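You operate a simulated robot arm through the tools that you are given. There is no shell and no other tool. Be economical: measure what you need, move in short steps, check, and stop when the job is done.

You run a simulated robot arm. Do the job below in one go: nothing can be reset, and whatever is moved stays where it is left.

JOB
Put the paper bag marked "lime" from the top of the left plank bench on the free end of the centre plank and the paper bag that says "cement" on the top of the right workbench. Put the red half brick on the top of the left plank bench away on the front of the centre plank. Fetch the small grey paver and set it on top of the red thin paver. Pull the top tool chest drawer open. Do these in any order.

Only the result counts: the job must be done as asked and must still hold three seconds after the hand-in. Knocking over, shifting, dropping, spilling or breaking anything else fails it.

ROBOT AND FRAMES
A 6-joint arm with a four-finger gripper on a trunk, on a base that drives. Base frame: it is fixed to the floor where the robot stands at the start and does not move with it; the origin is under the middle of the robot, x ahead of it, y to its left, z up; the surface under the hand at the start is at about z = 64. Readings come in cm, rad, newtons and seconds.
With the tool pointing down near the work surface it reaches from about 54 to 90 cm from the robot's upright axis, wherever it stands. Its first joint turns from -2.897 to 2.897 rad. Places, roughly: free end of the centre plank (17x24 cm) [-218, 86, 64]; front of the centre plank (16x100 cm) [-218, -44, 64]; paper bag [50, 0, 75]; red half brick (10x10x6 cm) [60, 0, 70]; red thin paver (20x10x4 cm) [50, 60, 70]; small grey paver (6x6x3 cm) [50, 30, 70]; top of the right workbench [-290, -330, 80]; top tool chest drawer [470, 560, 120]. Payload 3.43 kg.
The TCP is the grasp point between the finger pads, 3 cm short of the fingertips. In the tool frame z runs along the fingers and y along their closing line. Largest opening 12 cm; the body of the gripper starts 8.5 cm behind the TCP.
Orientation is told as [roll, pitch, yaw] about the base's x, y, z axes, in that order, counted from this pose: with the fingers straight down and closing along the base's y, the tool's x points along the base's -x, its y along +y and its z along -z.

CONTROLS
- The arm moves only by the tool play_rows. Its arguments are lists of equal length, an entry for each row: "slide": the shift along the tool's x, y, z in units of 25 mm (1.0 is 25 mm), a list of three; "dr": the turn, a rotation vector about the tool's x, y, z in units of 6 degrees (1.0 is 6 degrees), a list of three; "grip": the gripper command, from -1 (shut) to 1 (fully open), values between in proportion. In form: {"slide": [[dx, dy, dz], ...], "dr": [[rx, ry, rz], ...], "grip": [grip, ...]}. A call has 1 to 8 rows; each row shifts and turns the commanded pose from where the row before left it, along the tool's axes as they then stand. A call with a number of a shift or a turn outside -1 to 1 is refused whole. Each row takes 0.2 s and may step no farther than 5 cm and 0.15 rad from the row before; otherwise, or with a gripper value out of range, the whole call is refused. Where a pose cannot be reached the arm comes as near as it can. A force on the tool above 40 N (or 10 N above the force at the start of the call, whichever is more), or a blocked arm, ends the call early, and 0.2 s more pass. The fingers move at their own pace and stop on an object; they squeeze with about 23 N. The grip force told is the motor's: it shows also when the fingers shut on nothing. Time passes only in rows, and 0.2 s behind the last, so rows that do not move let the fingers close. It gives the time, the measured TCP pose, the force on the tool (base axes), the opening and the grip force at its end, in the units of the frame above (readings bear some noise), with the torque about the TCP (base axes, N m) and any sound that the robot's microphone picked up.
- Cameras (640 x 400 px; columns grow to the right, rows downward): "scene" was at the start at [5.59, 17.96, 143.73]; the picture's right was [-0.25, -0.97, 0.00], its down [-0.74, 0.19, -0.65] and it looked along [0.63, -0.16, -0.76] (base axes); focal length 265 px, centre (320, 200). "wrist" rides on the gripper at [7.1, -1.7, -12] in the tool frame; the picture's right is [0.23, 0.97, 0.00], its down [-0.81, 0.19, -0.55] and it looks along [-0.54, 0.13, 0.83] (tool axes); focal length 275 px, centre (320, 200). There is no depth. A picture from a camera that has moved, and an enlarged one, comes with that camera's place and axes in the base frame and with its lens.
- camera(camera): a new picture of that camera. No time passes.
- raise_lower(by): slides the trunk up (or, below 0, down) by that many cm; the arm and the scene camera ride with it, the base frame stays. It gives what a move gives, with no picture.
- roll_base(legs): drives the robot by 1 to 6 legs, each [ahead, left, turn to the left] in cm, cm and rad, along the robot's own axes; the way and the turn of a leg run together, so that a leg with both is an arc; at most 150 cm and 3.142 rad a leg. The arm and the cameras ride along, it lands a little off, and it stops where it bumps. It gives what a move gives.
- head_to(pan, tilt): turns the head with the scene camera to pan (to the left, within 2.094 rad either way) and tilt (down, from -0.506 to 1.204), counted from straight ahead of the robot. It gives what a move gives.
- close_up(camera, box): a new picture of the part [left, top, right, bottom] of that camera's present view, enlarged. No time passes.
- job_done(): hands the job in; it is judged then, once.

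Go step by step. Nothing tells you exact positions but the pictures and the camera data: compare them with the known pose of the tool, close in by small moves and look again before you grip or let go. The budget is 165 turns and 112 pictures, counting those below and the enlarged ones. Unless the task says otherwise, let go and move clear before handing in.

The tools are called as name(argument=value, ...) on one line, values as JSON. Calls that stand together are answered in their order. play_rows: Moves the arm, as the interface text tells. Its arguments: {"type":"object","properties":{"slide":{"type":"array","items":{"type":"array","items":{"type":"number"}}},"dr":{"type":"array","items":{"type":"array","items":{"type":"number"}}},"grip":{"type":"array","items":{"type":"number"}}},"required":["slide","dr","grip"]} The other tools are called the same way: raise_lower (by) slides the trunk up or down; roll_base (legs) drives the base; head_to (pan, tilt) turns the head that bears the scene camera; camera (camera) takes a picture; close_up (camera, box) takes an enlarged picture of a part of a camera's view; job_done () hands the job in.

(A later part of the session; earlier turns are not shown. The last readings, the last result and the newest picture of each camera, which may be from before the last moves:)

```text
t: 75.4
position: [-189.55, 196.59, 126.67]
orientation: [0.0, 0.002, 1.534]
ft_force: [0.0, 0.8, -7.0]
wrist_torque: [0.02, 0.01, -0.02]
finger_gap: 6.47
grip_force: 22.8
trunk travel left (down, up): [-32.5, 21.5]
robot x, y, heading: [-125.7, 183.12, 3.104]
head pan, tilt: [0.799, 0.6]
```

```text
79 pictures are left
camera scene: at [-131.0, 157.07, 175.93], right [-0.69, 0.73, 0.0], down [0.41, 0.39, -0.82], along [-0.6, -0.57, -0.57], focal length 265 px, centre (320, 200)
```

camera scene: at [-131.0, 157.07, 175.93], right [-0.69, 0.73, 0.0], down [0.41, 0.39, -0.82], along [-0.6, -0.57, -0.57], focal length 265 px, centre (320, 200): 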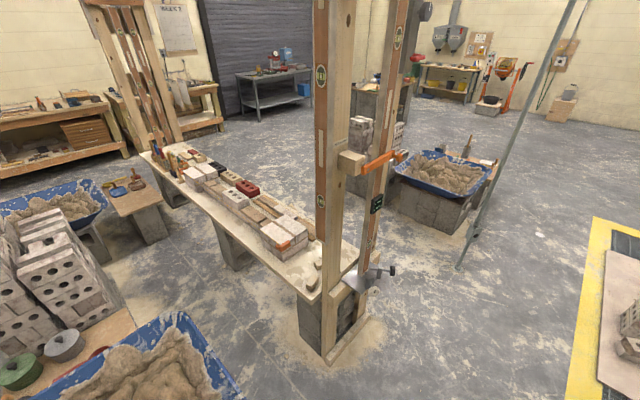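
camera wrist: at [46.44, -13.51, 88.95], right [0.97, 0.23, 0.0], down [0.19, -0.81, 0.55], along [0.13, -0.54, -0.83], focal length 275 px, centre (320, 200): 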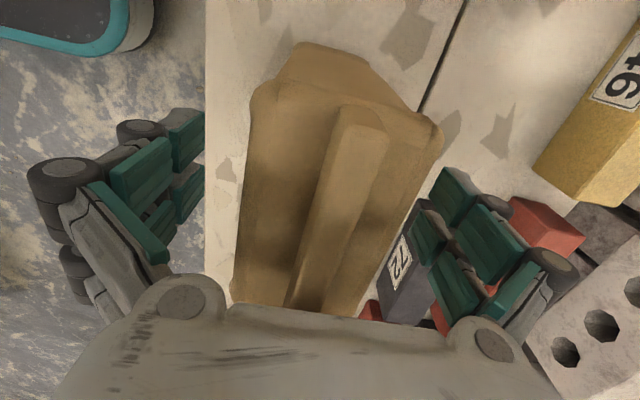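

Now I see the layout. The plank runs along y with x from about -183 to -227, a brick wall takes its +x half, and posts stand at its near end. I'll approach from the -x side, facing south first to keep the bag clear of the posts.

roll_base(legs=[[0, -28, 0], [0, 0, 1.608], [0, -147, 0]])

head_to(pan=0.2, tilt=0.7)

camera(camera="scene")

head_to(pan=-0.8, tilt=0.6)

camera(camera="scene")

```text
t: 88.3
position: [-282.75, 142.21, 126.8]
orientation: [0.0, 0.003, -3.109]
ft_force: [-0.3, 0.7, -5.8]
wrist_torque: [-0.01, 0.02, 0.01]
finger_gap: 6.53
grip_force: 22.8
trunk travel left (down, up): [-32.5, 21.5]
robot x, y, heading: [-273.75, 206.42, -1.539]
head pan, tilt: [0.799, 0.6]
```

```text
t: 89.3
position: [-282.74, 142.2, 126.81]
orientation: [0.0, 0.001, -3.108]
ft_force: [0.7, -0.3, -7.9]
wrist_torque: [0.02, 0.02, 0.01]
finger_gap: 6.47
grip_force: 22.9
trunk travel left (down, up): [-32.5, 21.5]
robot x, y, heading: [-273.96, 206.7, -1.535]
head pan, tilt: [0.201, 0.7]
```

```text
78 pictures are left
camera scene: at [-251.98, 200.95, 175.07], right [-0.97, -0.23, 0.0], down [-0.15, 0.63, -0.76], along [0.18, -0.74, -0.64], focal length 265 px, centre (320, 200)
```

scene: 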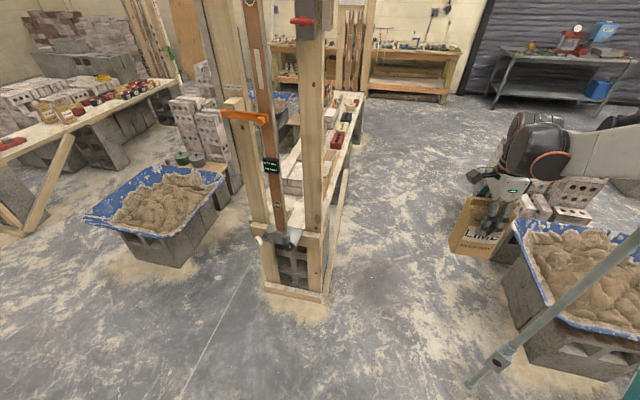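

```text
t: 90.6
position: [-282.65, 142.13, 126.71]
orientation: [0.0, 0.003, -3.109]
ft_force: [0.1, -0.4, -7.0]
wrist_torque: [-0.01, 0.03, 0.04]
finger_gap: 6.49
grip_force: 23.3
trunk travel left (down, up): [-32.5, 21.5]
robot x, y, heading: [-273.75, 207.13, -1.541]
head pan, tilt: [-0.799, 0.6]
```

```text
77 pictures are left
camera scene: at [-260.08, 202.85, 175.93], right [-0.72, 0.69, 0.0], down [0.39, 0.41, -0.82], along [-0.57, -0.59, -0.57], focal length 265 px, centre (320, 200)
```

scene: 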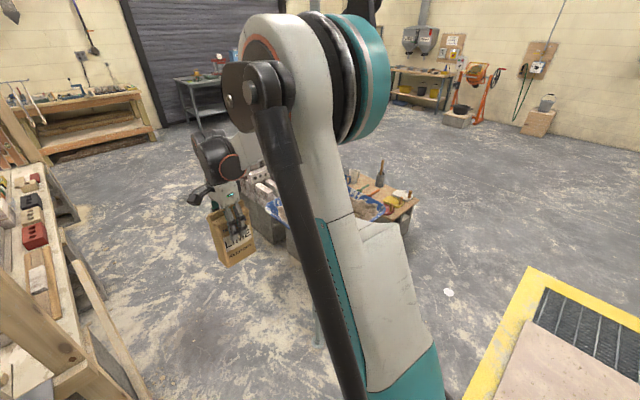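

Posts stand at the plank's end corners, near (-230,98), and the corridor looks about 110 wide. I'll drive south along it to y≈72, turn most of the way toward the plank and look.

roll_base(legs=[[134, -8, 0], [0, 0, 1.2]])

head_to(pan=0.5, tilt=0.85)

camera(camera="scene")

```text
t: 100.4
position: [-221.73, 38.6, 126.84]
orientation: [0.001, 0.001, -1.919]
ft_force: [0.1, -0.4, -7.4]
wrist_torque: [-0.01, -0.01, -0.03]
finger_gap: 6.5
grip_force: 22.5
trunk travel left (down, up): [-32.5, 21.5]
robot x, y, heading: [-278.14, 70.65, -0.341]
head pan, tilt: [-0.799, 0.6]
```

```text
t: 101.9
position: [-221.69, 38.62, 126.77]
orientation: [0.0, 0.003, -1.919]
ft_force: [0.4, -0.2, -7.6]
wrist_torque: [-0.01, -0.01, 0.01]
finger_gap: 6.49
grip_force: 23.4
trunk travel left (down, up): [-32.5, 21.5]
robot x, y, heading: [-278.6, 70.9, -0.351]
head pan, tilt: [0.499, 0.85]
```

```text
76 pictures are left
camera scene: at [-265.65, 91.19, 173.84], right [0.15, -0.99, 0.0], down [-0.74, -0.11, -0.66], along [0.65, 0.1, -0.75], focal length 265 px, centre (320, 200)
```

scene: 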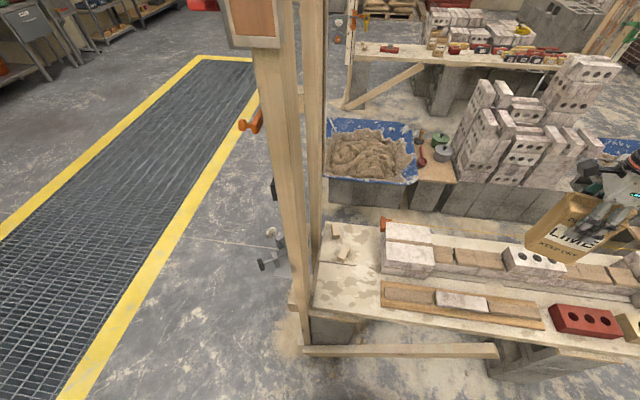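

The free end is visible: its area is around (-218,86), with a post by the corner at (-230,100). I'll finish the turn, move the arm to (-218,84), and check before lowering.

roll_base(legs=[[0, 0, 0.348]])

play_rows(slide=[[1, 0, 0], [1, 0, 0], [1, 0, 0], [1, 0, 0], [1, 0, 0], [1, 0, 0], [1, 0, 0], [0, 0, 0]], dr=[[0, 0, 0], [0, 0, 0], [0, 0, 0], [0, 0, 0], [0, 0, 0], [0, 0, 0], [0, 0, 0], [0, 0, 0]], grip=[-1, -1, -1, -1, -1, -1, -1, -1])

head_to(pan=0.2, tilt=0.9)

camera(camera="scene")

camera(camera="wrist")

```text
t: 103.3
position: [-214.43, 59.5, 126.64]
orientation: [-0.001, -0.001, -1.574]
ft_force: [0.7, -0.7, -6.5]
wrist_torque: [0.01, 0.02, -0.04]
finger_gap: 6.49
grip_force: 23.4
trunk travel left (down, up): [-32.5, 21.5]
robot x, y, heading: [-278.31, 70.48, -0.004]
head pan, tilt: [0.499, 0.85]
```

```text
t: 105.2
position: [-214.1, 76.97, 126.6]
orientation: [-0.001, 0.002, -1.575]
ft_force: [0.9, -0.5, -6.6]
wrist_torque: [0.01, -0.03, 0.01]
finger_gap: 6.5
grip_force: 23.8
trunk travel left (down, up): [-32.5, 21.5]
robot x, y, heading: [-278.6, 70.88, -0.011]
head pan, tilt: [0.499, 0.85]
```

```text
t: 106.0
position: [-214.13, 77.06, 126.63]
orientation: [0.001, 0.0, -1.574]
ft_force: [0.2, 0.0, -8.2]
wrist_torque: [-0.02, 0.04, 0.02]
finger_gap: 6.48
grip_force: 23.4
trunk travel left (down, up): [-32.5, 21.5]
robot x, y, heading: [-278.44, 70.39, -0.014]
head pan, tilt: [0.201, 0.901]
```

```text
75 pictures are left
camera scene: at [-272.79, 92.08, 173.45], right [0.19, -0.98, 0.0], down [-0.77, -0.15, -0.62], along [0.61, 0.12, -0.78], focal length 265 px, centre (320, 200)
```

scene: 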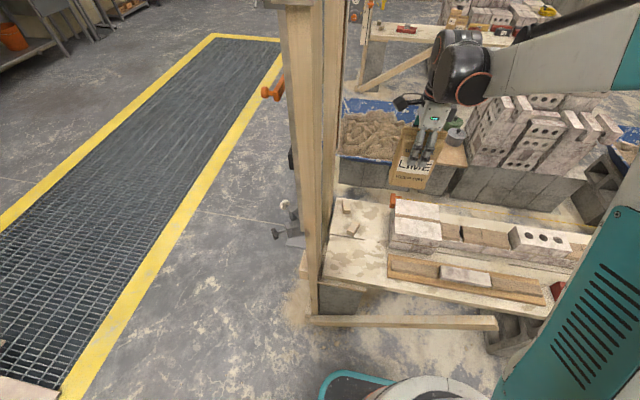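

```text
74 pictures are left
camera wrist: at [-215.85, 84.13, 138.78], right [0.97, 0.23, 0.0], down [0.19, -0.81, 0.55], along [0.13, -0.54, -0.83], focal length 275 px, centre (320, 200)
```

wrist: 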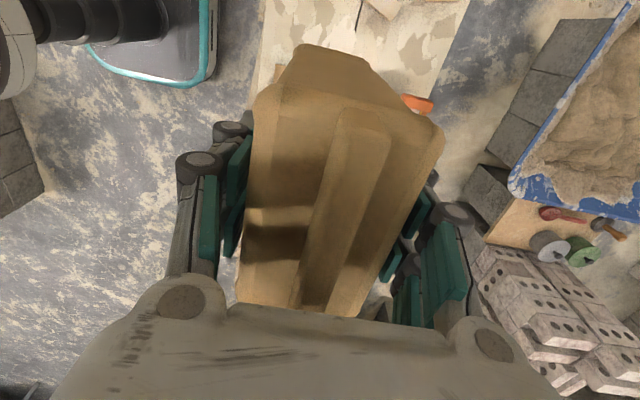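

The free end is clear except for a small wedge further back. I'll move the bag to (-218,85) and lower the trunk 28.

play_rows(slide=[[0.8, -0.39, 0], [0.8, -0.39, 0], [0.8, -0.39, 0], [0.8, -0.39, 0], [0, 0, 0]], dr=[[0, 0, 0], [0, 0, 0], [0, 0, 0], [0, 0, 0], [0, 0, 0]], grip=[-1, -1, -1, -1, -1])

raise_lower(by=-30)

camera(camera="scene")

camera(camera="wrist")

```text
t: 107.2
position: [-218.02, 85.02, 126.59]
orientation: [-0.001, 0.001, -1.576]
ft_force: [0.1, -0.8, -7.1]
wrist_torque: [0.0, -0.01, 0.02]
finger_gap: 6.52
grip_force: 23.0
trunk travel left (down, up): [-32.5, 21.5]
robot x, y, heading: [-278.49, 70.74, -0.007]
head pan, tilt: [0.201, 0.901]
```

```text
t: 110.2
position: [-217.95, 85.06, 96.62]
orientation: [0.002, 0.0, -1.575]
ft_force: [-1.0, -0.7, -7.6]
wrist_torque: [0.03, -0.01, -0.03]
finger_gap: 6.49
grip_force: 22.4
trunk travel left (down, up): [-2.5, 51.5]
robot x, y, heading: [-278.58, 70.16, -0.007]
head pan, tilt: [0.201, 0.901]
```

```text
73 pictures are left
camera scene: at [-272.82, 92.07, 143.45], right [0.19, -0.98, 0.0], down [-0.77, -0.15, -0.62], along [0.61, 0.12, -0.78], focal length 265 px, centre (320, 200)
```

scene: 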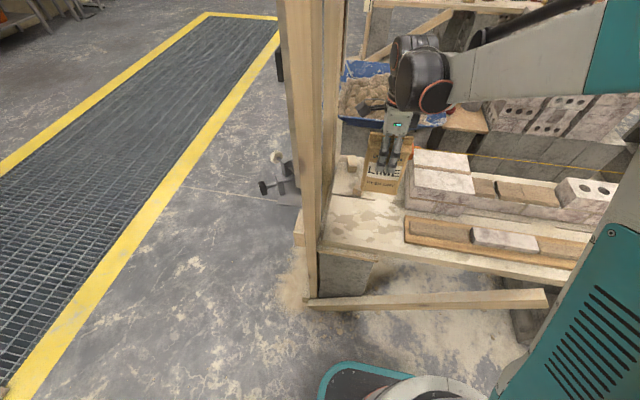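

```text
72 pictures are left
camera wrist: at [-219.68, 92.14, 108.74], right [0.97, 0.23, 0.0], down [0.19, -0.81, 0.55], along [0.13, -0.54, -0.83], focal length 275 px, centre (320, 200)
```

wrist: 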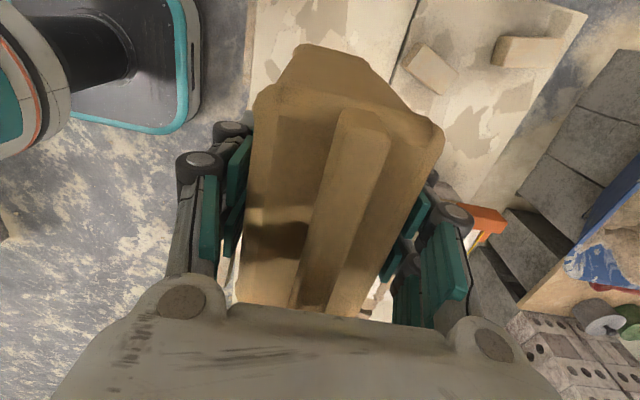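

Clear all round, so I'll lower now.

play_rows(slide=[[0, 0, 1], [0, 0, 1], [0, 0, 1], [0, 0, 1], [0, 0, 1], [0, 0, 1], [0, 0, 0.8], [0, 0, 0]], dr=[[0, 0, 0], [0, 0, 0], [0, 0, 0], [0, 0, 0], [0, 0, 0], [0, 0, 0], [0, 0, 0], [0, 0, 0]], grip=[-1, -1, -1, -1, -1, -1, -1, -1])

close_up(camera="scene", box=[280, 130, 480, 255])

```text
t: 112.0
position: [-218.1, 85.03, 79.52]
orientation: [0.0, -0.002, -1.574]
ft_force: [0.1, -0.5, -7.3]
wrist_torque: [0.04, 0.0, 0.0]
finger_gap: 6.48
grip_force: 23.4
trunk travel left (down, up): [-2.5, 51.5]
robot x, y, heading: [-278.61, 70.65, -0.007]
head pan, tilt: [0.201, 0.901]
```

```text
3.20 times, centred on (380, 192) of scene
camera zoom: at [-272.79, 92.08, 143.44], right [0.19, -0.98, 0.0], down [-0.77, -0.15, -0.62], along [0.61, 0.12, -0.78], focal length 847 px, centre (128, 224)
```

zoom: 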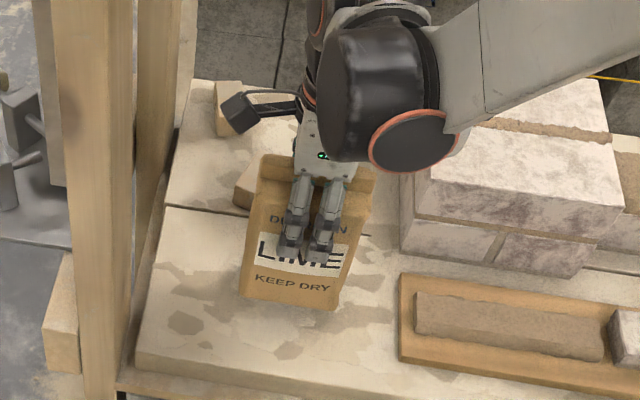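

play_rows(slide=[[0, 0, 0.4], [0, 0, 0.3], [0, 0, 0.15], [0, 0, 0.1], [0, 0, 0.1], [0, 0, 0.1], [0, 0, 0.1], [0, 0, 0]], dr=[[0, 0, 0], [0, 0, 0], [0, 0, 0], [0, 0, 0], [0, 0, 0], [0, 0, 0], [0, 0, 0], [0, 0, 0]], grip=[-1, -1, -1, -1, -1, -1, -1, -1])

```text
t: 113.8
position: [-218.07, 85.03, 76.64]
orientation: [0.003, 0.002, -1.575]
ft_force: [9.9, -1.2, 21.6]
wrist_torque: [-0.05, -0.39, -0.07]
finger_gap: 6.53
grip_force: 23.0
trunk travel left (down, up): [-2.5, 51.5]
robot x, y, heading: [-278.32, 71.09, -0.007]
head pan, tilt: [0.201, 0.901]
```

Contact. I'll ease up a touch, open, and check that it stands.

play_rows(slide=[[0, 0, -0.08], [0, 0, 0], [0, 0, 0], [0, 0, 0], [0, 0, 0]], dr=[[0, 0, 0], [0, 0, 0], [0, 0, 0], [0, 0, 0], [0, 0, 0]], grip=[-1, 0.2, 0.5, 0.9, 0.9])

play_rows(slide=[[0, 0, -0.5], [0, 0, -1], [0, 0, -1], [0, 0, -1], [0, 0, -1], [0, 0, -1], [0, 0, -1], [0, 0, -1]], dr=[[0, 0, 0], [0, 0, 0], [0, 0, 0], [0, 0, 0], [0, 0, 0], [0, 0, 0], [0, 0, 0], [0, 0, 0]], grip=[0.9, 0.9, 0.9, 0.9, 0.9, 0.9, 0.9, 0.9])

camera(camera="scene")

```text
t: 115.0
position: [-218.07, 85.01, 76.68]
orientation: [0.002, 0.002, -1.575]
ft_force: [0.2, 0.1, 0.6]
wrist_torque: [0.0, -0.02, 0.03]
finger_gap: 11.4
grip_force: 0.1
trunk travel left (down, up): [-2.5, 51.5]
robot x, y, heading: [-278.27, 70.71, -0.004]
head pan, tilt: [0.201, 0.901]
```

```text
t: 116.8
position: [-218.0, 85.05, 95.53]
orientation: [0.0, 0.002, -1.575]
ft_force: [0.0, 0.1, -0.5]
wrist_torque: [0.02, -0.02, 0.0]
finger_gap: 11.39
grip_force: 0.1
trunk travel left (down, up): [-2.5, 51.5]
robot x, y, heading: [-278.6, 70.51, -0.005]
head pan, tilt: [0.201, 0.901]
```

```text
70 pictures are left
camera scene: at [-272.85, 92.07, 143.45], right [0.19, -0.98, 0.0], down [-0.77, -0.15, -0.62], along [0.61, 0.12, -0.78], focal length 265 px, centre (320, 200)
```

scene: 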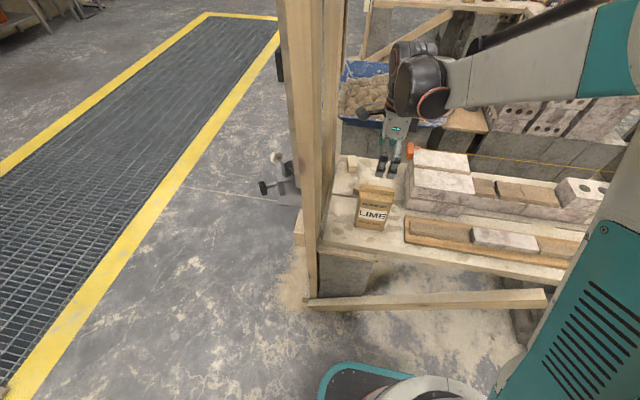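

The lime bag stands on the free end. I'll raise up and look along the front of the plank for the brick's future spot.

raise_lower(by=30)

roll_base(legs=[[0, 0, -0.8]])

head_to(pan=0.2, tilt=0.6)

camera(camera="scene")

```text
t: 119.8
position: [-218.21, 85.12, 125.55]
orientation: [0.003, 0.002, -1.574]
ft_force: [0.0, -0.9, -0.2]
wrist_torque: [-0.01, 0.0, 0.02]
finger_gap: 11.4
grip_force: 0.0
trunk travel left (down, up): [-32.5, 21.5]
robot x, y, heading: [-278.38, 70.69, -0.003]
head pan, tilt: [0.201, 0.901]
```

```text
t: 122.3
position: [-226.39, 37.02, 125.54]
orientation: [0.001, 0.002, -2.38]
ft_force: [-0.5, -0.2, 0.2]
wrist_torque: [-0.01, -0.01, -0.03]
finger_gap: 11.4
grip_force: 0.0
trunk travel left (down, up): [-32.5, 21.5]
robot x, y, heading: [-278.46, 70.84, -0.812]
head pan, tilt: [0.201, 0.901]
```

```text
t: 123.1
position: [-226.33, 37.0, 125.58]
orientation: [0.001, 0.003, -2.381]
ft_force: [1.0, 0.1, 0.0]
wrist_torque: [-0.01, 0.01, 0.01]
finger_gap: 11.42
grip_force: 0.1
trunk travel left (down, up): [-32.5, 21.5]
robot x, y, heading: [-278.65, 70.87, -0.815]
head pan, tilt: [0.201, 0.6]
```

```text
69 pictures are left
camera scene: at [-258.01, 80.7, 175.92], right [-0.57, -0.82, 0.0], down [-0.46, 0.32, -0.82], along [0.68, -0.47, -0.57], focal length 265 px, centre (320, 200)
```

scene: 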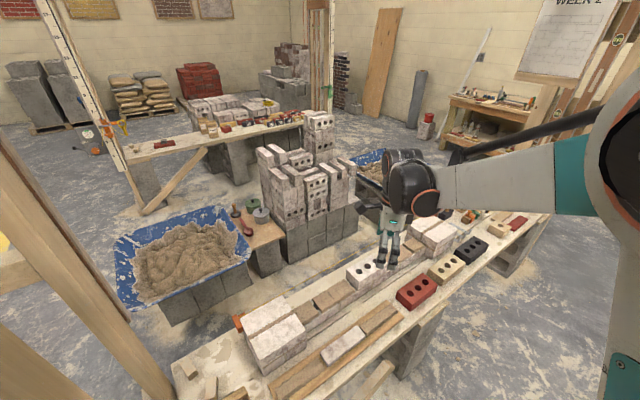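

close_up(camera="scene", box=[360, 200, 560, 325])

```text
3.20 times, centred on (460, 262) of scene
camera zoom: at [-258.01, 80.7, 175.92], right [-0.57, -0.82, 0.0], down [-0.46, 0.32, -0.82], along [0.68, -0.47, -0.57], focal length 847 px, centre (-128, 0)
```

zoom: 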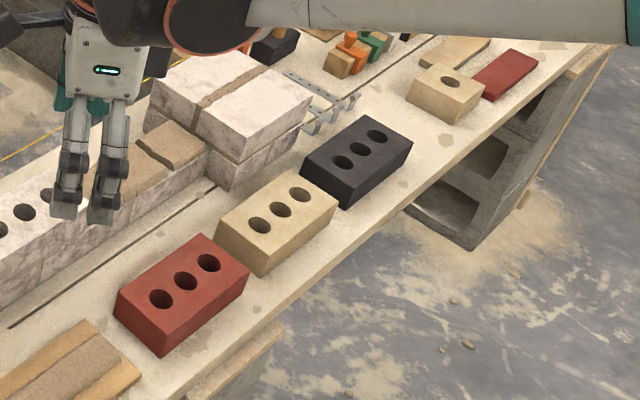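

There's about a 15 cm gap on the front strip between the black brick and the yellow half brick, around (-218,-71), and the half brick fits there. I'll check the corridor to the south.

head_to(pan=-0.85, tilt=0.5)

camera(camera="scene")

```text
t: 124.4
position: [-226.39, 36.98, 125.45]
orientation: [0.002, 0.002, -2.381]
ft_force: [-0.2, -0.7, 0.4]
wrist_torque: [0.01, -0.04, 0.02]
finger_gap: 11.4
grip_force: 0.1
trunk travel left (down, up): [-32.5, 21.5]
robot x, y, heading: [-278.25, 70.7, -0.814]
head pan, tilt: [-0.85, 0.499]
```

```text
67 pictures are left
camera scene: at [-266.07, 76.71, 176.84], right [-1.0, 0.09, 0.0], down [0.04, 0.48, -0.88], along [-0.08, -0.87, -0.48], focal length 265 px, centre (320, 200)
```

scene: 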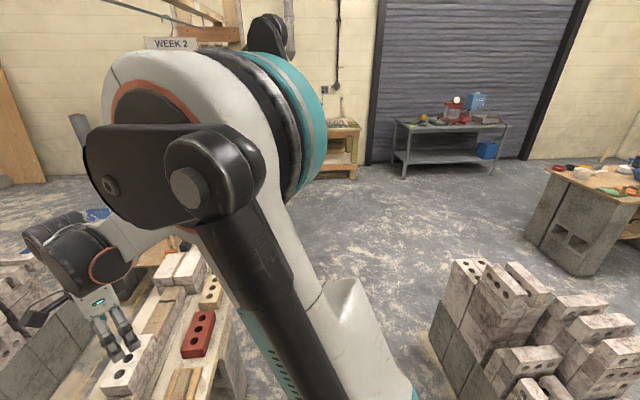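

The corridor stays open to the south. I'll drive back that way, empty-handed, to learn the route for the cement too.

roll_base(legs=[[0, 0, -0.757], [130, 0, 0]])

head_to(pan=0.45, tilt=0.5)

camera(camera="scene")

```text
t: 132.9
position: [-260.99, -119.75, 125.62]
orientation: [0.001, 0.002, -3.129]
ft_force: [-0.3, -0.6, -0.3]
wrist_torque: [0.0, 0.01, 0.03]
finger_gap: 11.4
grip_force: 0.2
trunk travel left (down, up): [-32.5, 21.5]
robot x, y, heading: [-276.1, -59.8, -1.562]
head pan, tilt: [-0.85, 0.499]
```

```text
t: 134.3
position: [-260.98, -119.7, 125.47]
orientation: [0.003, 0.002, -3.129]
ft_force: [0.2, 0.5, 0.4]
wrist_torque: [-0.01, -0.02, 0.0]
finger_gap: 11.41
grip_force: 0.1
trunk travel left (down, up): [-32.5, 21.5]
robot x, y, heading: [-276.39, -59.56, -1.563]
head pan, tilt: [0.45, 0.499]
```

```text
66 pictures are left
camera scene: at [-252.37, -65.65, 176.84], right [-0.9, -0.44, 0.0], down [-0.21, 0.43, -0.88], along [0.39, -0.79, -0.48], focal length 265 px, centre (320, 200)
```

scene: 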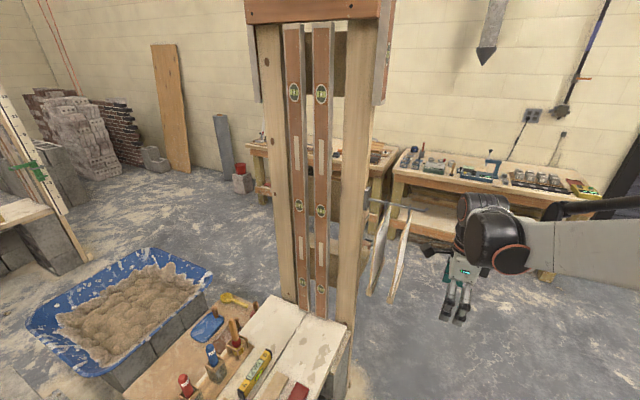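

The route south and east looks clear. I'll drive to y≈-195 and then strafe east to x≈-16.

roll_base(legs=[[135, 0, 0], [0, 130, 0]])

head_to(pan=0.9, tilt=0.5)

camera(camera="scene")

head_to(pan=-0.6, tilt=0.4)

camera(camera="scene")

```text
t: 147.3
position: [-132.27, -257.77, 125.52]
orientation: [0.002, 0.001, 3.115]
ft_force: [-0.3, 0.9, 0.1]
wrist_torque: [0.0, 0.01, -0.01]
finger_gap: 11.39
grip_force: 0.0
trunk travel left (down, up): [-32.5, 21.5]
robot x, y, heading: [-145.16, -197.14, -1.598]
head pan, tilt: [0.45, 0.499]
```

```text
t: 148.2
position: [-132.36, -257.68, 125.57]
orientation: [0.003, 0.001, 3.115]
ft_force: [1.8, -0.6, -0.5]
wrist_torque: [0.0, 0.0, 0.02]
finger_gap: 11.38
grip_force: 0.0
trunk travel left (down, up): [-32.5, 21.5]
robot x, y, heading: [-145.38, -197.04, -1.599]
head pan, tilt: [0.901, 0.499]
```

```text
65 pictures are left
camera scene: at [-118.24, -201.59, 176.84], right [-0.64, -0.77, 0.0], down [-0.37, 0.31, -0.88], along [0.67, -0.57, -0.48], focal length 265 px, centre (320, 200)
```

scene: 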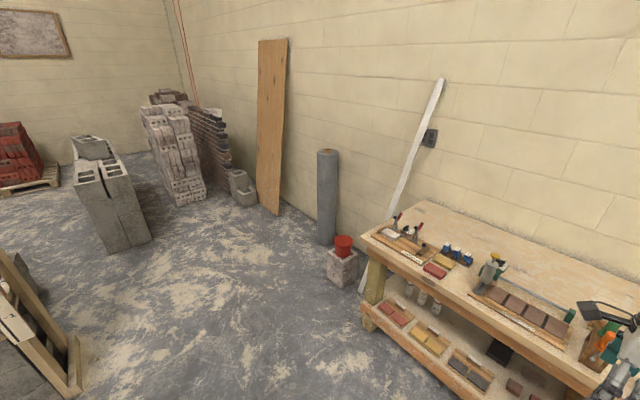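

```text
t: 149.8
position: [-132.21, -257.7, 125.54]
orientation: [0.002, 0.001, 3.116]
ft_force: [-0.1, 0.1, -0.4]
wrist_torque: [0.01, 0.01, -0.01]
finger_gap: 11.41
grip_force: 0.1
trunk travel left (down, up): [-32.5, 21.5]
robot x, y, heading: [-145.35, -197.56, -1.596]
head pan, tilt: [-0.6, 0.4]
```

```text
64 pictures are left
camera scene: at [-130.64, -203.23, 177.75], right [-0.81, 0.59, 0.0], down [0.23, 0.32, -0.92], along [-0.54, -0.75, -0.39], focal length 265 px, centre (320, 200)
```

scene: 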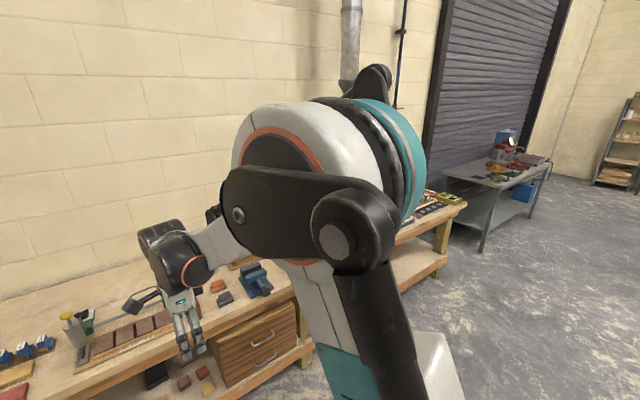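

The way is clear. I'll strafe on to x≈-12, turn to face north, drive up beside the bench, and then face it.

roll_base(legs=[[0, 134, 0], [0, 0, 1.6], [0, 0, 1.567]])

head_to(pan=0, tilt=0.6)

camera(camera="scene")

```text
t: 164.0
position: [-26.13, -139.95, 125.55]
orientation: [0.002, 0.0, -0.034]
ft_force: [0.0, -0.2, 0.0]
wrist_torque: [-0.02, 0.02, -0.04]
finger_gap: 11.4
grip_force: 0.0
trunk travel left (down, up): [-32.5, 21.5]
robot x, y, heading: [-13.68, -200.81, 1.53]
head pan, tilt: [-0.6, 0.4]
```

```text
t: 165.0
position: [-26.03, -139.97, 125.54]
orientation: [0.0, 0.0, -0.034]
ft_force: [-0.5, 0.7, 0.5]
wrist_torque: [0.01, 0.03, 0.0]
finger_gap: 11.41
grip_force: 0.0
trunk travel left (down, up): [-32.5, 21.5]
robot x, y, heading: [-13.55, -200.87, 1.541]
head pan, tilt: [0.0, 0.6]
```

```text
63 pictures are left
camera scene: at [-33.21, -193.34, 175.93], right [1.0, -0.04, 0.0], down [-0.02, -0.56, -0.83], along [0.03, 0.82, -0.56], focal length 265 px, centre (320, 200)
```

scene: 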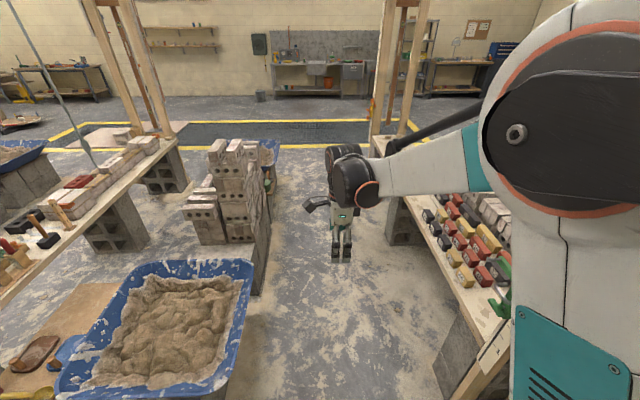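

roll_base(legs=[[150, 5, 0], [53, 0, 0], [0, 0, -1.541]])

head_to(pan=-0.1, tilt=0.8)

camera(camera="scene")

camera(camera="wrist")

```text
refused: leg 1 is longer than a leg can be; nothing moved
```

```text
t: 165.7
position: [-26.11, -140.15, 125.61]
orientation: [0.001, 0.0, -0.035]
ft_force: [0.5, -0.1, 0.4]
wrist_torque: [0.0, -0.01, 0.04]
finger_gap: 11.43
grip_force: 0.0
trunk travel left (down, up): [-32.5, 21.5]
robot x, y, heading: [-13.7, -201.1, 1.531]
head pan, tilt: [-0.099, 0.799]
```

```text
62 pictures are left
camera scene: at [-32.45, -194.18, 174.25], right [0.99, -0.13, 0.0], down [-0.1, -0.71, -0.7], along [0.09, 0.69, -0.72], focal length 265 px, centre (320, 200)
```

scene: 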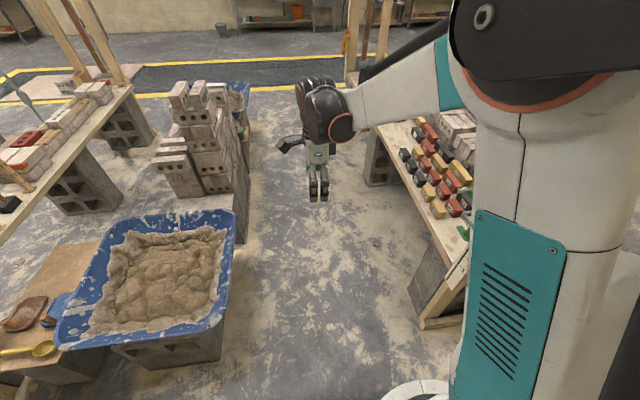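

```text
61 pictures are left
camera wrist: at [-33.3, -141.56, 137.68], right [-0.2, 0.98, 0.0], down [0.82, 0.16, 0.55], along [0.54, 0.11, -0.83], focal length 275 px, centre (320, 200)
```

wrist: 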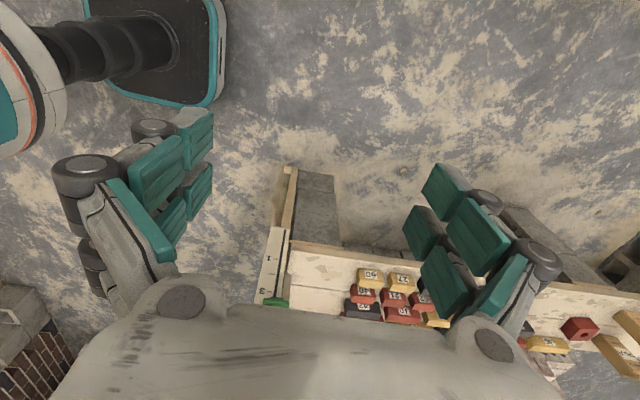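

The leg was a bit too long. I'll resend it shorter.

roll_base(legs=[[140, 5, 0], [62, 0, 0], [0, 0, -1.535]])

camera(camera="wrist")

camera(camera="scene")

```text
t: 179.5
position: [49.7, 14.97, 125.57]
orientation: [0.002, 0.002, -1.571]
ft_force: [-0.2, 1.4, -0.2]
wrist_torque: [-0.01, 0.05, -0.03]
finger_gap: 11.39
grip_force: 0.1
trunk travel left (down, up): [-32.5, 21.5]
robot x, y, heading: [-10.89, 0.46, 0.001]
head pan, tilt: [-0.099, 0.799]
```

```text
60 pictures are left
camera wrist: at [47.98, 22.07, 137.68], right [0.97, 0.23, 0.0], down [0.19, -0.81, 0.55], along [0.13, -0.54, -0.83], focal length 275 px, centre (320, 200)
```

wrist: 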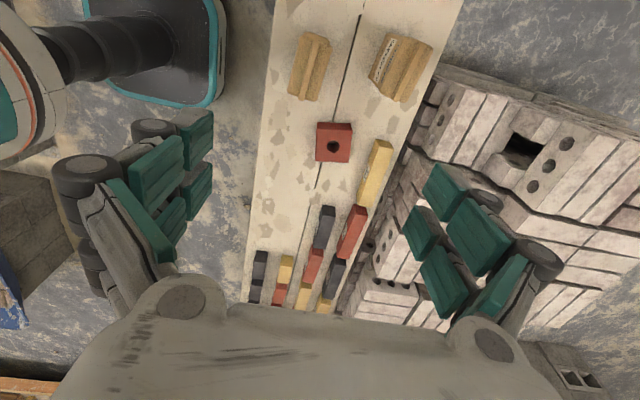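

```text
59 pictures are left
camera scene: at [-4.46, 19.44, 174.24], right [-0.1, -0.99, 0.0], down [-0.71, 0.07, -0.7], along [0.69, -0.07, -0.72], focal length 265 px, centre (320, 200)
```

scene: 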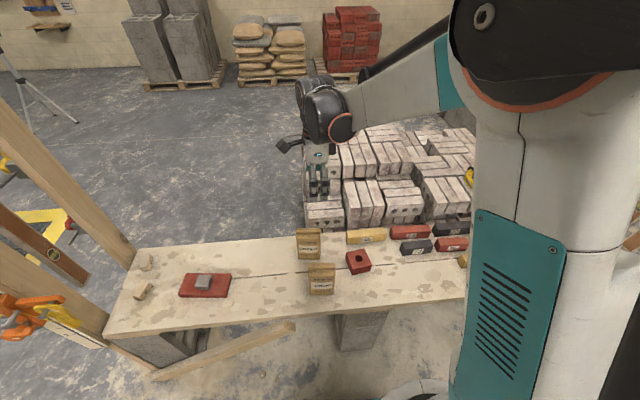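

The half brick is at about (58,-4.5). I'll move over it, lower the trunk, and look closely.

play_rows(slide=[[-1, 0.42, 0], [-1, 0.42, 0], [-1, 0.42, 0], [-1, 0.42, 0], [-1, 0.42, 0], [-1, 0.42, 0], [-1, 0.42, 0], [-0.5, 0.42, 0]], dr=[[0, 0, 0], [0, 0, 0], [0, 0, 0], [0, 0, 0], [0, 0, 0], [0, 0, 0], [0, 0, 0], [0, 0, 0]], grip=[1, 1, 1, 1, 1, 1, 1, 1])

raise_lower(by=-30)

camera(camera="wrist")

```text
t: 181.3
position: [58.07, -3.89, 125.57]
orientation: [0.003, 0.002, -1.571]
ft_force: [0.4, -0.2, 0.1]
wrist_torque: [0.03, 0.0, -0.01]
finger_gap: 11.99
grip_force: 0.1
trunk travel left (down, up): [-32.5, 21.5]
robot x, y, heading: [-10.56, 0.53, -0.001]
head pan, tilt: [-0.099, 0.799]
```

```text
t: 184.3
position: [58.12, -3.78, 95.52]
orientation: [0.001, 0.0, -1.572]
ft_force: [0.1, 0.1, 0.9]
wrist_torque: [0.01, -0.01, -0.02]
finger_gap: 12.01
grip_force: 0.0
trunk travel left (down, up): [-2.5, 51.5]
robot x, y, heading: [-10.63, 0.24, -0.006]
head pan, tilt: [-0.099, 0.799]
```

```text
58 pictures are left
camera wrist: at [56.38, 3.25, 107.69], right [0.97, 0.23, 0.0], down [0.19, -0.81, 0.55], along [0.13, -0.54, -0.83], focal length 275 px, centre (320, 200)
```

wrist: 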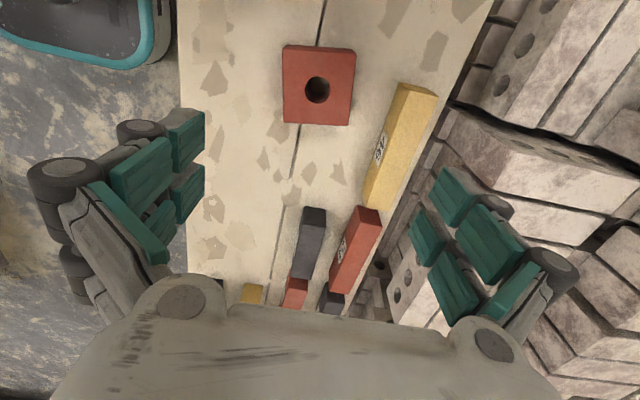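

The brick is centred at (58.1,-4.45) with yaw about 0.18. I'll align, come down part way and check.

play_rows(slide=[[-0.27, 0, 0], [0, 0, 0.8], [0, 0, 1], [0, 0, 1], [0, 0, 1], [0, 0, 1], [0, 0, 1], [0, 0, 0]], dr=[[0, 0, -0.9], [0, 0, -0.85], [0, 0, 0], [0, 0, 0], [0, 0, 0], [0, 0, 0], [0, 0, 0], [0, 0, 0]], grip=[1, 1, 1, 1, 1, 1, 1, 1])

camera(camera="wrist")

```text
t: 186.1
position: [58.15, -4.67, 80.64]
orientation: [0.003, 0.0, -1.387]
ft_force: [-0.2, 0.2, -0.4]
wrist_torque: [0.04, 0.03, 0.03]
finger_gap: 12.0
grip_force: 0.1
trunk travel left (down, up): [-2.5, 51.5]
robot x, y, heading: [-10.3, 0.48, -0.001]
head pan, tilt: [-0.099, 0.799]
```

```text
57 pictures are left
camera wrist: at [55.22, 2.11, 92.92], right [0.91, 0.4, 0.0], down [0.34, -0.76, 0.55], along [0.22, -0.51, -0.83], focal length 275 px, centre (320, 200)
```

wrist: 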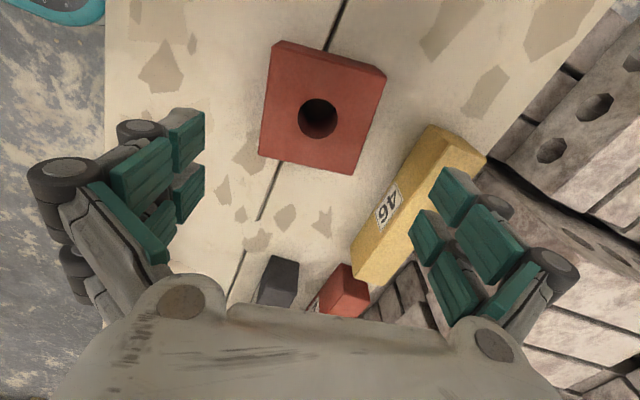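

play_rows(slide=[[0, -0.12, 0.8], [0, 0, 0.8], [0, 0, 0.8], [0, 0, 0.8], [0, 0, 0.8], [0, 0, 0.8], [0, 0, 0.3], [0, 0, 0]], dr=[[0, 0, 0], [0, 0, 0], [0, 0, 0], [0, 0, 0], [0, 0, 0], [0, 0, 0], [0, 0, 0], [0, 0, 0]], grip=[1, 1, 1, 1, 1, 1, 1, 1])

camera(camera="wrist")

```text
t: 187.9
position: [57.84, -4.68, 68.28]
orientation: [0.002, 0.0, -1.388]
ft_force: [0.3, -0.2, 0.2]
wrist_torque: [0.0, 0.04, 0.02]
finger_gap: 11.97
grip_force: 0.0
trunk travel left (down, up): [-2.5, 51.5]
robot x, y, heading: [-10.63, 0.02, -0.004]
head pan, tilt: [-0.099, 0.799]
```

```text
56 pictures are left
camera wrist: at [54.89, 2.04, 80.42], right [0.91, 0.4, 0.0], down [0.34, -0.76, 0.55], along [0.22, -0.51, -0.83], focal length 275 px, centre (320, 200)
```

wrist: 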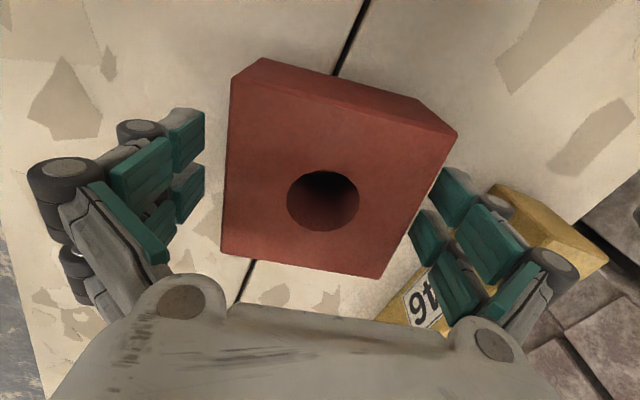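

Well centred. I'll close and check the gap, then lift.

play_rows(slide=[[0, 0, 0.12], [0, 0, 0], [0, 0, 0], [0, 0, 0]], dr=[[0, 0, 0], [0, 0, 0], [0, 0, 0], [0, 0, 0]], grip=[0.8, 0, -1, -1])

play_rows(slide=[[0, 0, -0.2], [0, 0, -0.6], [0, 0, -1], [0, 0, -1], [0, 0, -1], [0, 0, -1], [0, 0, -1], [0, 0, 0]], dr=[[0, 0, 0], [0, 0, 0], [0, 0, 0], [0, 0, 0], [0, 0, 0], [0, 0, 0], [0, 0, 0], [0, 0, 0]], grip=[-1, -1, -1, -1, -1, -1, -1, -1])

camera(camera="wrist")

```text
t: 188.9
position: [57.94, -4.61, 68.03]
orientation: [0.004, 0.0, -1.387]
ft_force: [6.1, 0.0, 5.5]
wrist_torque: [0.28, -0.85, -0.15]
finger_gap: 9.23
grip_force: 22.7
trunk travel left (down, up): [-2.5, 51.5]
robot x, y, heading: [-10.49, 0.57, 0.003]
head pan, tilt: [-0.099, 0.799]
```

```text
t: 190.7
position: [57.96, -4.6, 82.52]
orientation: [0.001, 0.0, -1.387]
ft_force: [0.1, 0.5, -7.3]
wrist_torque: [0.01, -0.04, -0.04]
finger_gap: 9.18
grip_force: 23.6
trunk travel left (down, up): [-2.5, 51.5]
robot x, y, heading: [-10.67, 0.48, -0.004]
head pan, tilt: [-0.099, 0.799]
```

```text
55 pictures are left
camera wrist: at [54.9, 2.13, 94.66], right [0.91, 0.4, 0.0], down [0.34, -0.76, 0.55], along [0.22, -0.51, -0.83], focal length 275 px, centre (320, 200)
```

wrist: 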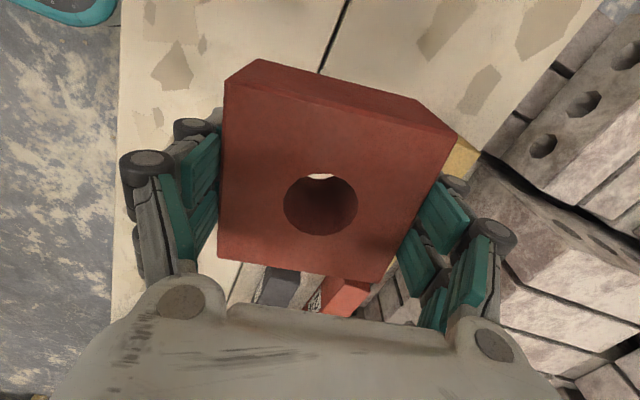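

Half brick held (about 0.75 kg). I'll raise, face south, and drive the learned southern route to the corridor.

raise_lower(by=40)

roll_base(legs=[[0, 0, -1.571], [148, 0, 0], [50, 0, 0]])

```text
t: 194.5
position: [57.87, -4.48, 122.38]
orientation: [0.002, 0.0, -1.388]
ft_force: [1.0, 0.5, -7.9]
wrist_torque: [0.01, 0.0, 0.0]
finger_gap: 9.19
grip_force: 23.0
trunk travel left (down, up): [-42.5, 11.5]
robot x, y, heading: [-10.36, 0.26, 0.001]
head pan, tilt: [-0.099, 0.799]
```

```text
t: 208.0
position: [-24.49, -260.48, 122.51]
orientation: [-0.001, 0.0, -2.997]
ft_force: [-0.3, 0.3, -8.0]
wrist_torque: [0.02, 0.0, 0.0]
finger_gap: 9.2
grip_force: 22.9
trunk travel left (down, up): [-42.5, 11.5]
robot x, y, heading: [-16.57, -192.03, -1.608]
head pan, tilt: [-0.099, 0.799]
```

roll_base(legs=[[0, 0, 0.037], [0, -133, 0], [0, -133, 0]])

head_to(pan=0.0, tilt=0.6)

camera(camera="scene")

```text
t: 221.5
position: [-293.88, -257.69, 122.49]
orientation: [0.0, 0.002, -2.982]
ft_force: [-0.5, -0.8, -8.4]
wrist_torque: [0.01, -0.04, -0.02]
finger_gap: 9.17
grip_force: 23.2
trunk travel left (down, up): [-42.5, 11.5]
robot x, y, heading: [-287.46, -189.17, -1.598]
head pan, tilt: [-0.099, 0.799]
```

```text
t: 222.2
position: [-293.95, -257.59, 122.35]
orientation: [0.002, -0.001, -2.981]
ft_force: [-0.2, 0.4, -8.2]
wrist_torque: [-0.01, -0.01, 0.0]
finger_gap: 9.18
grip_force: 22.7
trunk travel left (down, up): [-42.5, 11.5]
robot x, y, heading: [-287.22, -189.05, -1.594]
head pan, tilt: [0.0, 0.6]
```

```text
54 pictures are left
camera scene: at [-267.67, -196.76, 185.92], right [-1.0, 0.02, 0.0], down [0.01, 0.57, -0.82], along [-0.02, -0.82, -0.57], focal length 265 px, centre (320, 200)
```

scene: 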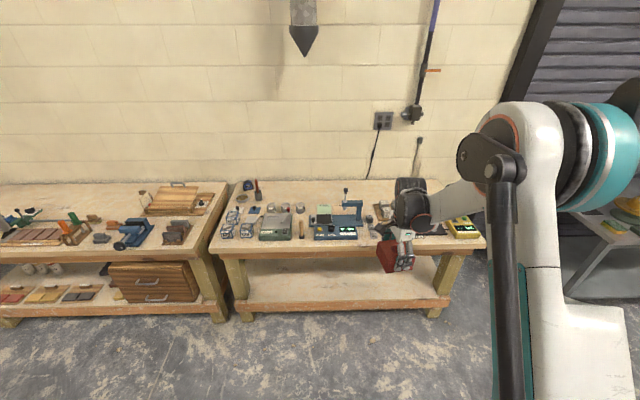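

The right workbench is in view, so I'll take a close-up now to plan the cement spot.

close_up(camera="scene", box=[200, 160, 500, 270])

```text
2.13 times, centred on (350, 215) of scene
camera zoom: at [-267.67, -196.76, 185.92], right [-1.0, 0.02, 0.0], down [0.01, 0.57, -0.82], along [-0.02, -0.82, -0.57], focal length 564 px, centre (256, 168)
```

zoom: 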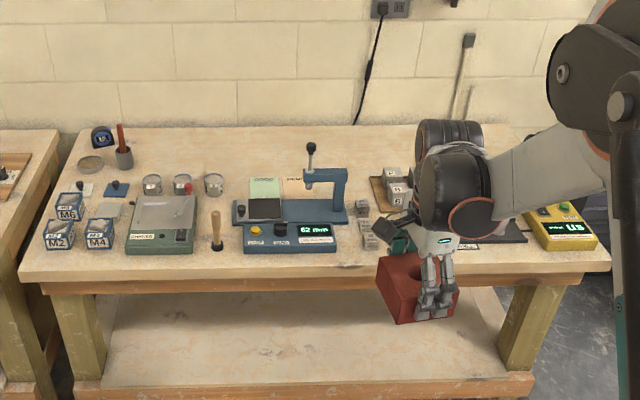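

roll_base(legs=[[-146, 2, 0], [0, 0, 1.594]])

head_to(pan=-0.3, tilt=0.8)

camera(camera="scene")

camera(camera="wrist")

```text
t: 233.5
position: [-212.03, -46.85, 122.63]
orientation: [0.002, -0.002, -1.399]
ft_force: [-0.1, -0.4, -6.5]
wrist_torque: [-0.03, -0.01, 0.01]
finger_gap: 9.2
grip_force: 23.3
trunk travel left (down, up): [-42.5, 11.5]
robot x, y, heading: [-280.9, -41.41, -0.013]
head pan, tilt: [0.0, 0.6]
```

```text
t: 234.3
position: [-211.94, -46.91, 122.47]
orientation: [0.001, 0.0, -1.398]
ft_force: [0.0, 0.2, -7.9]
wrist_torque: [-0.01, 0.02, -0.03]
finger_gap: 9.18
grip_force: 22.8
trunk travel left (down, up): [-42.5, 11.5]
robot x, y, heading: [-280.19, -41.51, -0.011]
head pan, tilt: [-0.3, 0.799]
```

```text
52 pictures are left
camera scene: at [-274.38, -23.8, 184.24], right [-0.31, -0.95, 0.0], down [-0.68, 0.22, -0.7], along [0.66, -0.21, -0.72], focal length 265 px, centre (320, 200)
```

scene: 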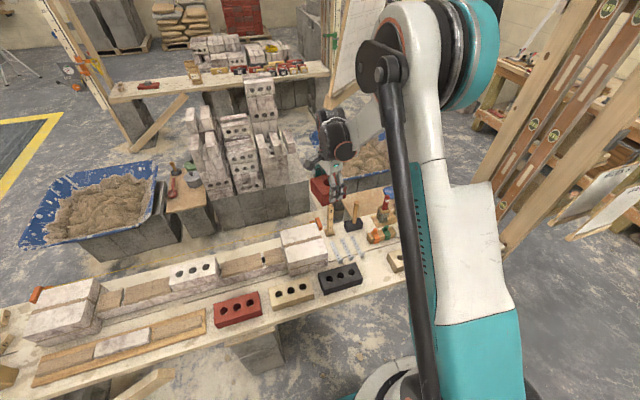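

```text
51 pictures are left
camera wrist: at [-214.92, -40.19, 134.61], right [0.92, 0.39, 0.0], down [0.33, -0.77, 0.55], along [0.22, -0.51, -0.83], focal length 275 px, centre (320, 200)
```

wrist: 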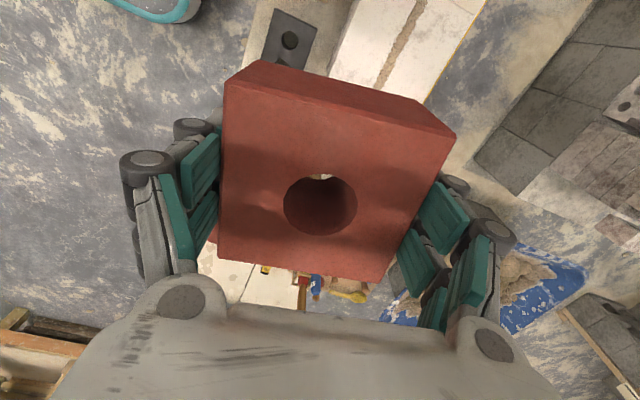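

roll_base(legs=[[0, -24, 0.011]])

camera(camera="scene")

```text
t: 236.1
position: [-212.23, -70.32, 122.54]
orientation: [0.004, 0.002, -1.389]
ft_force: [-0.2, -0.2, -8.8]
wrist_torque: [0.05, 0.01, -0.01]
finger_gap: 9.19
grip_force: 22.4
trunk travel left (down, up): [-42.5, 11.5]
robot x, y, heading: [-280.65, -65.16, -0.0]
head pan, tilt: [-0.3, 0.799]
```

```text
50 pictures are left
camera scene: at [-274.73, -47.97, 184.26], right [-0.3, -0.95, 0.0], down [-0.68, 0.21, -0.7], along [0.66, -0.21, -0.72], focal length 265 px, centre (320, 200)
```

scene: 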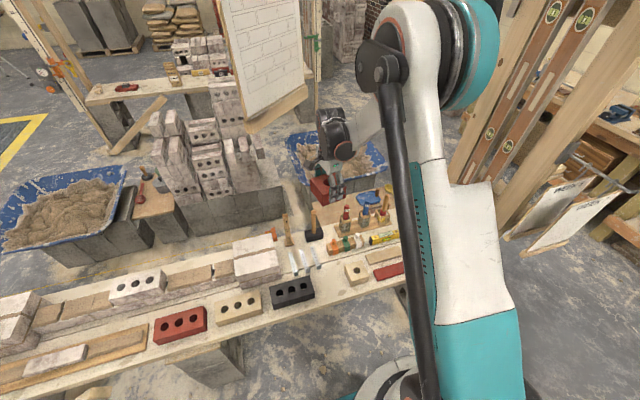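

close_up(camera="scene", box=[230, 200, 430, 325])

```text
3.20 times, centred on (330, 262) of scene
camera zoom: at [-274.73, -47.97, 184.26], right [-0.3, -0.95, 0.0], down [-0.68, 0.21, -0.7], along [0.66, -0.21, -0.72], focal length 847 px, centre (288, 0)
```

zoom: 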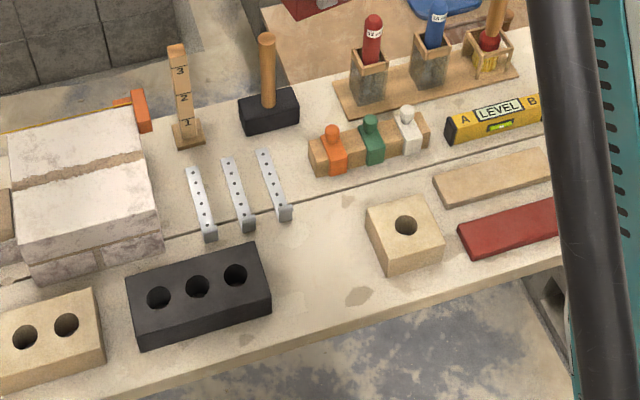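

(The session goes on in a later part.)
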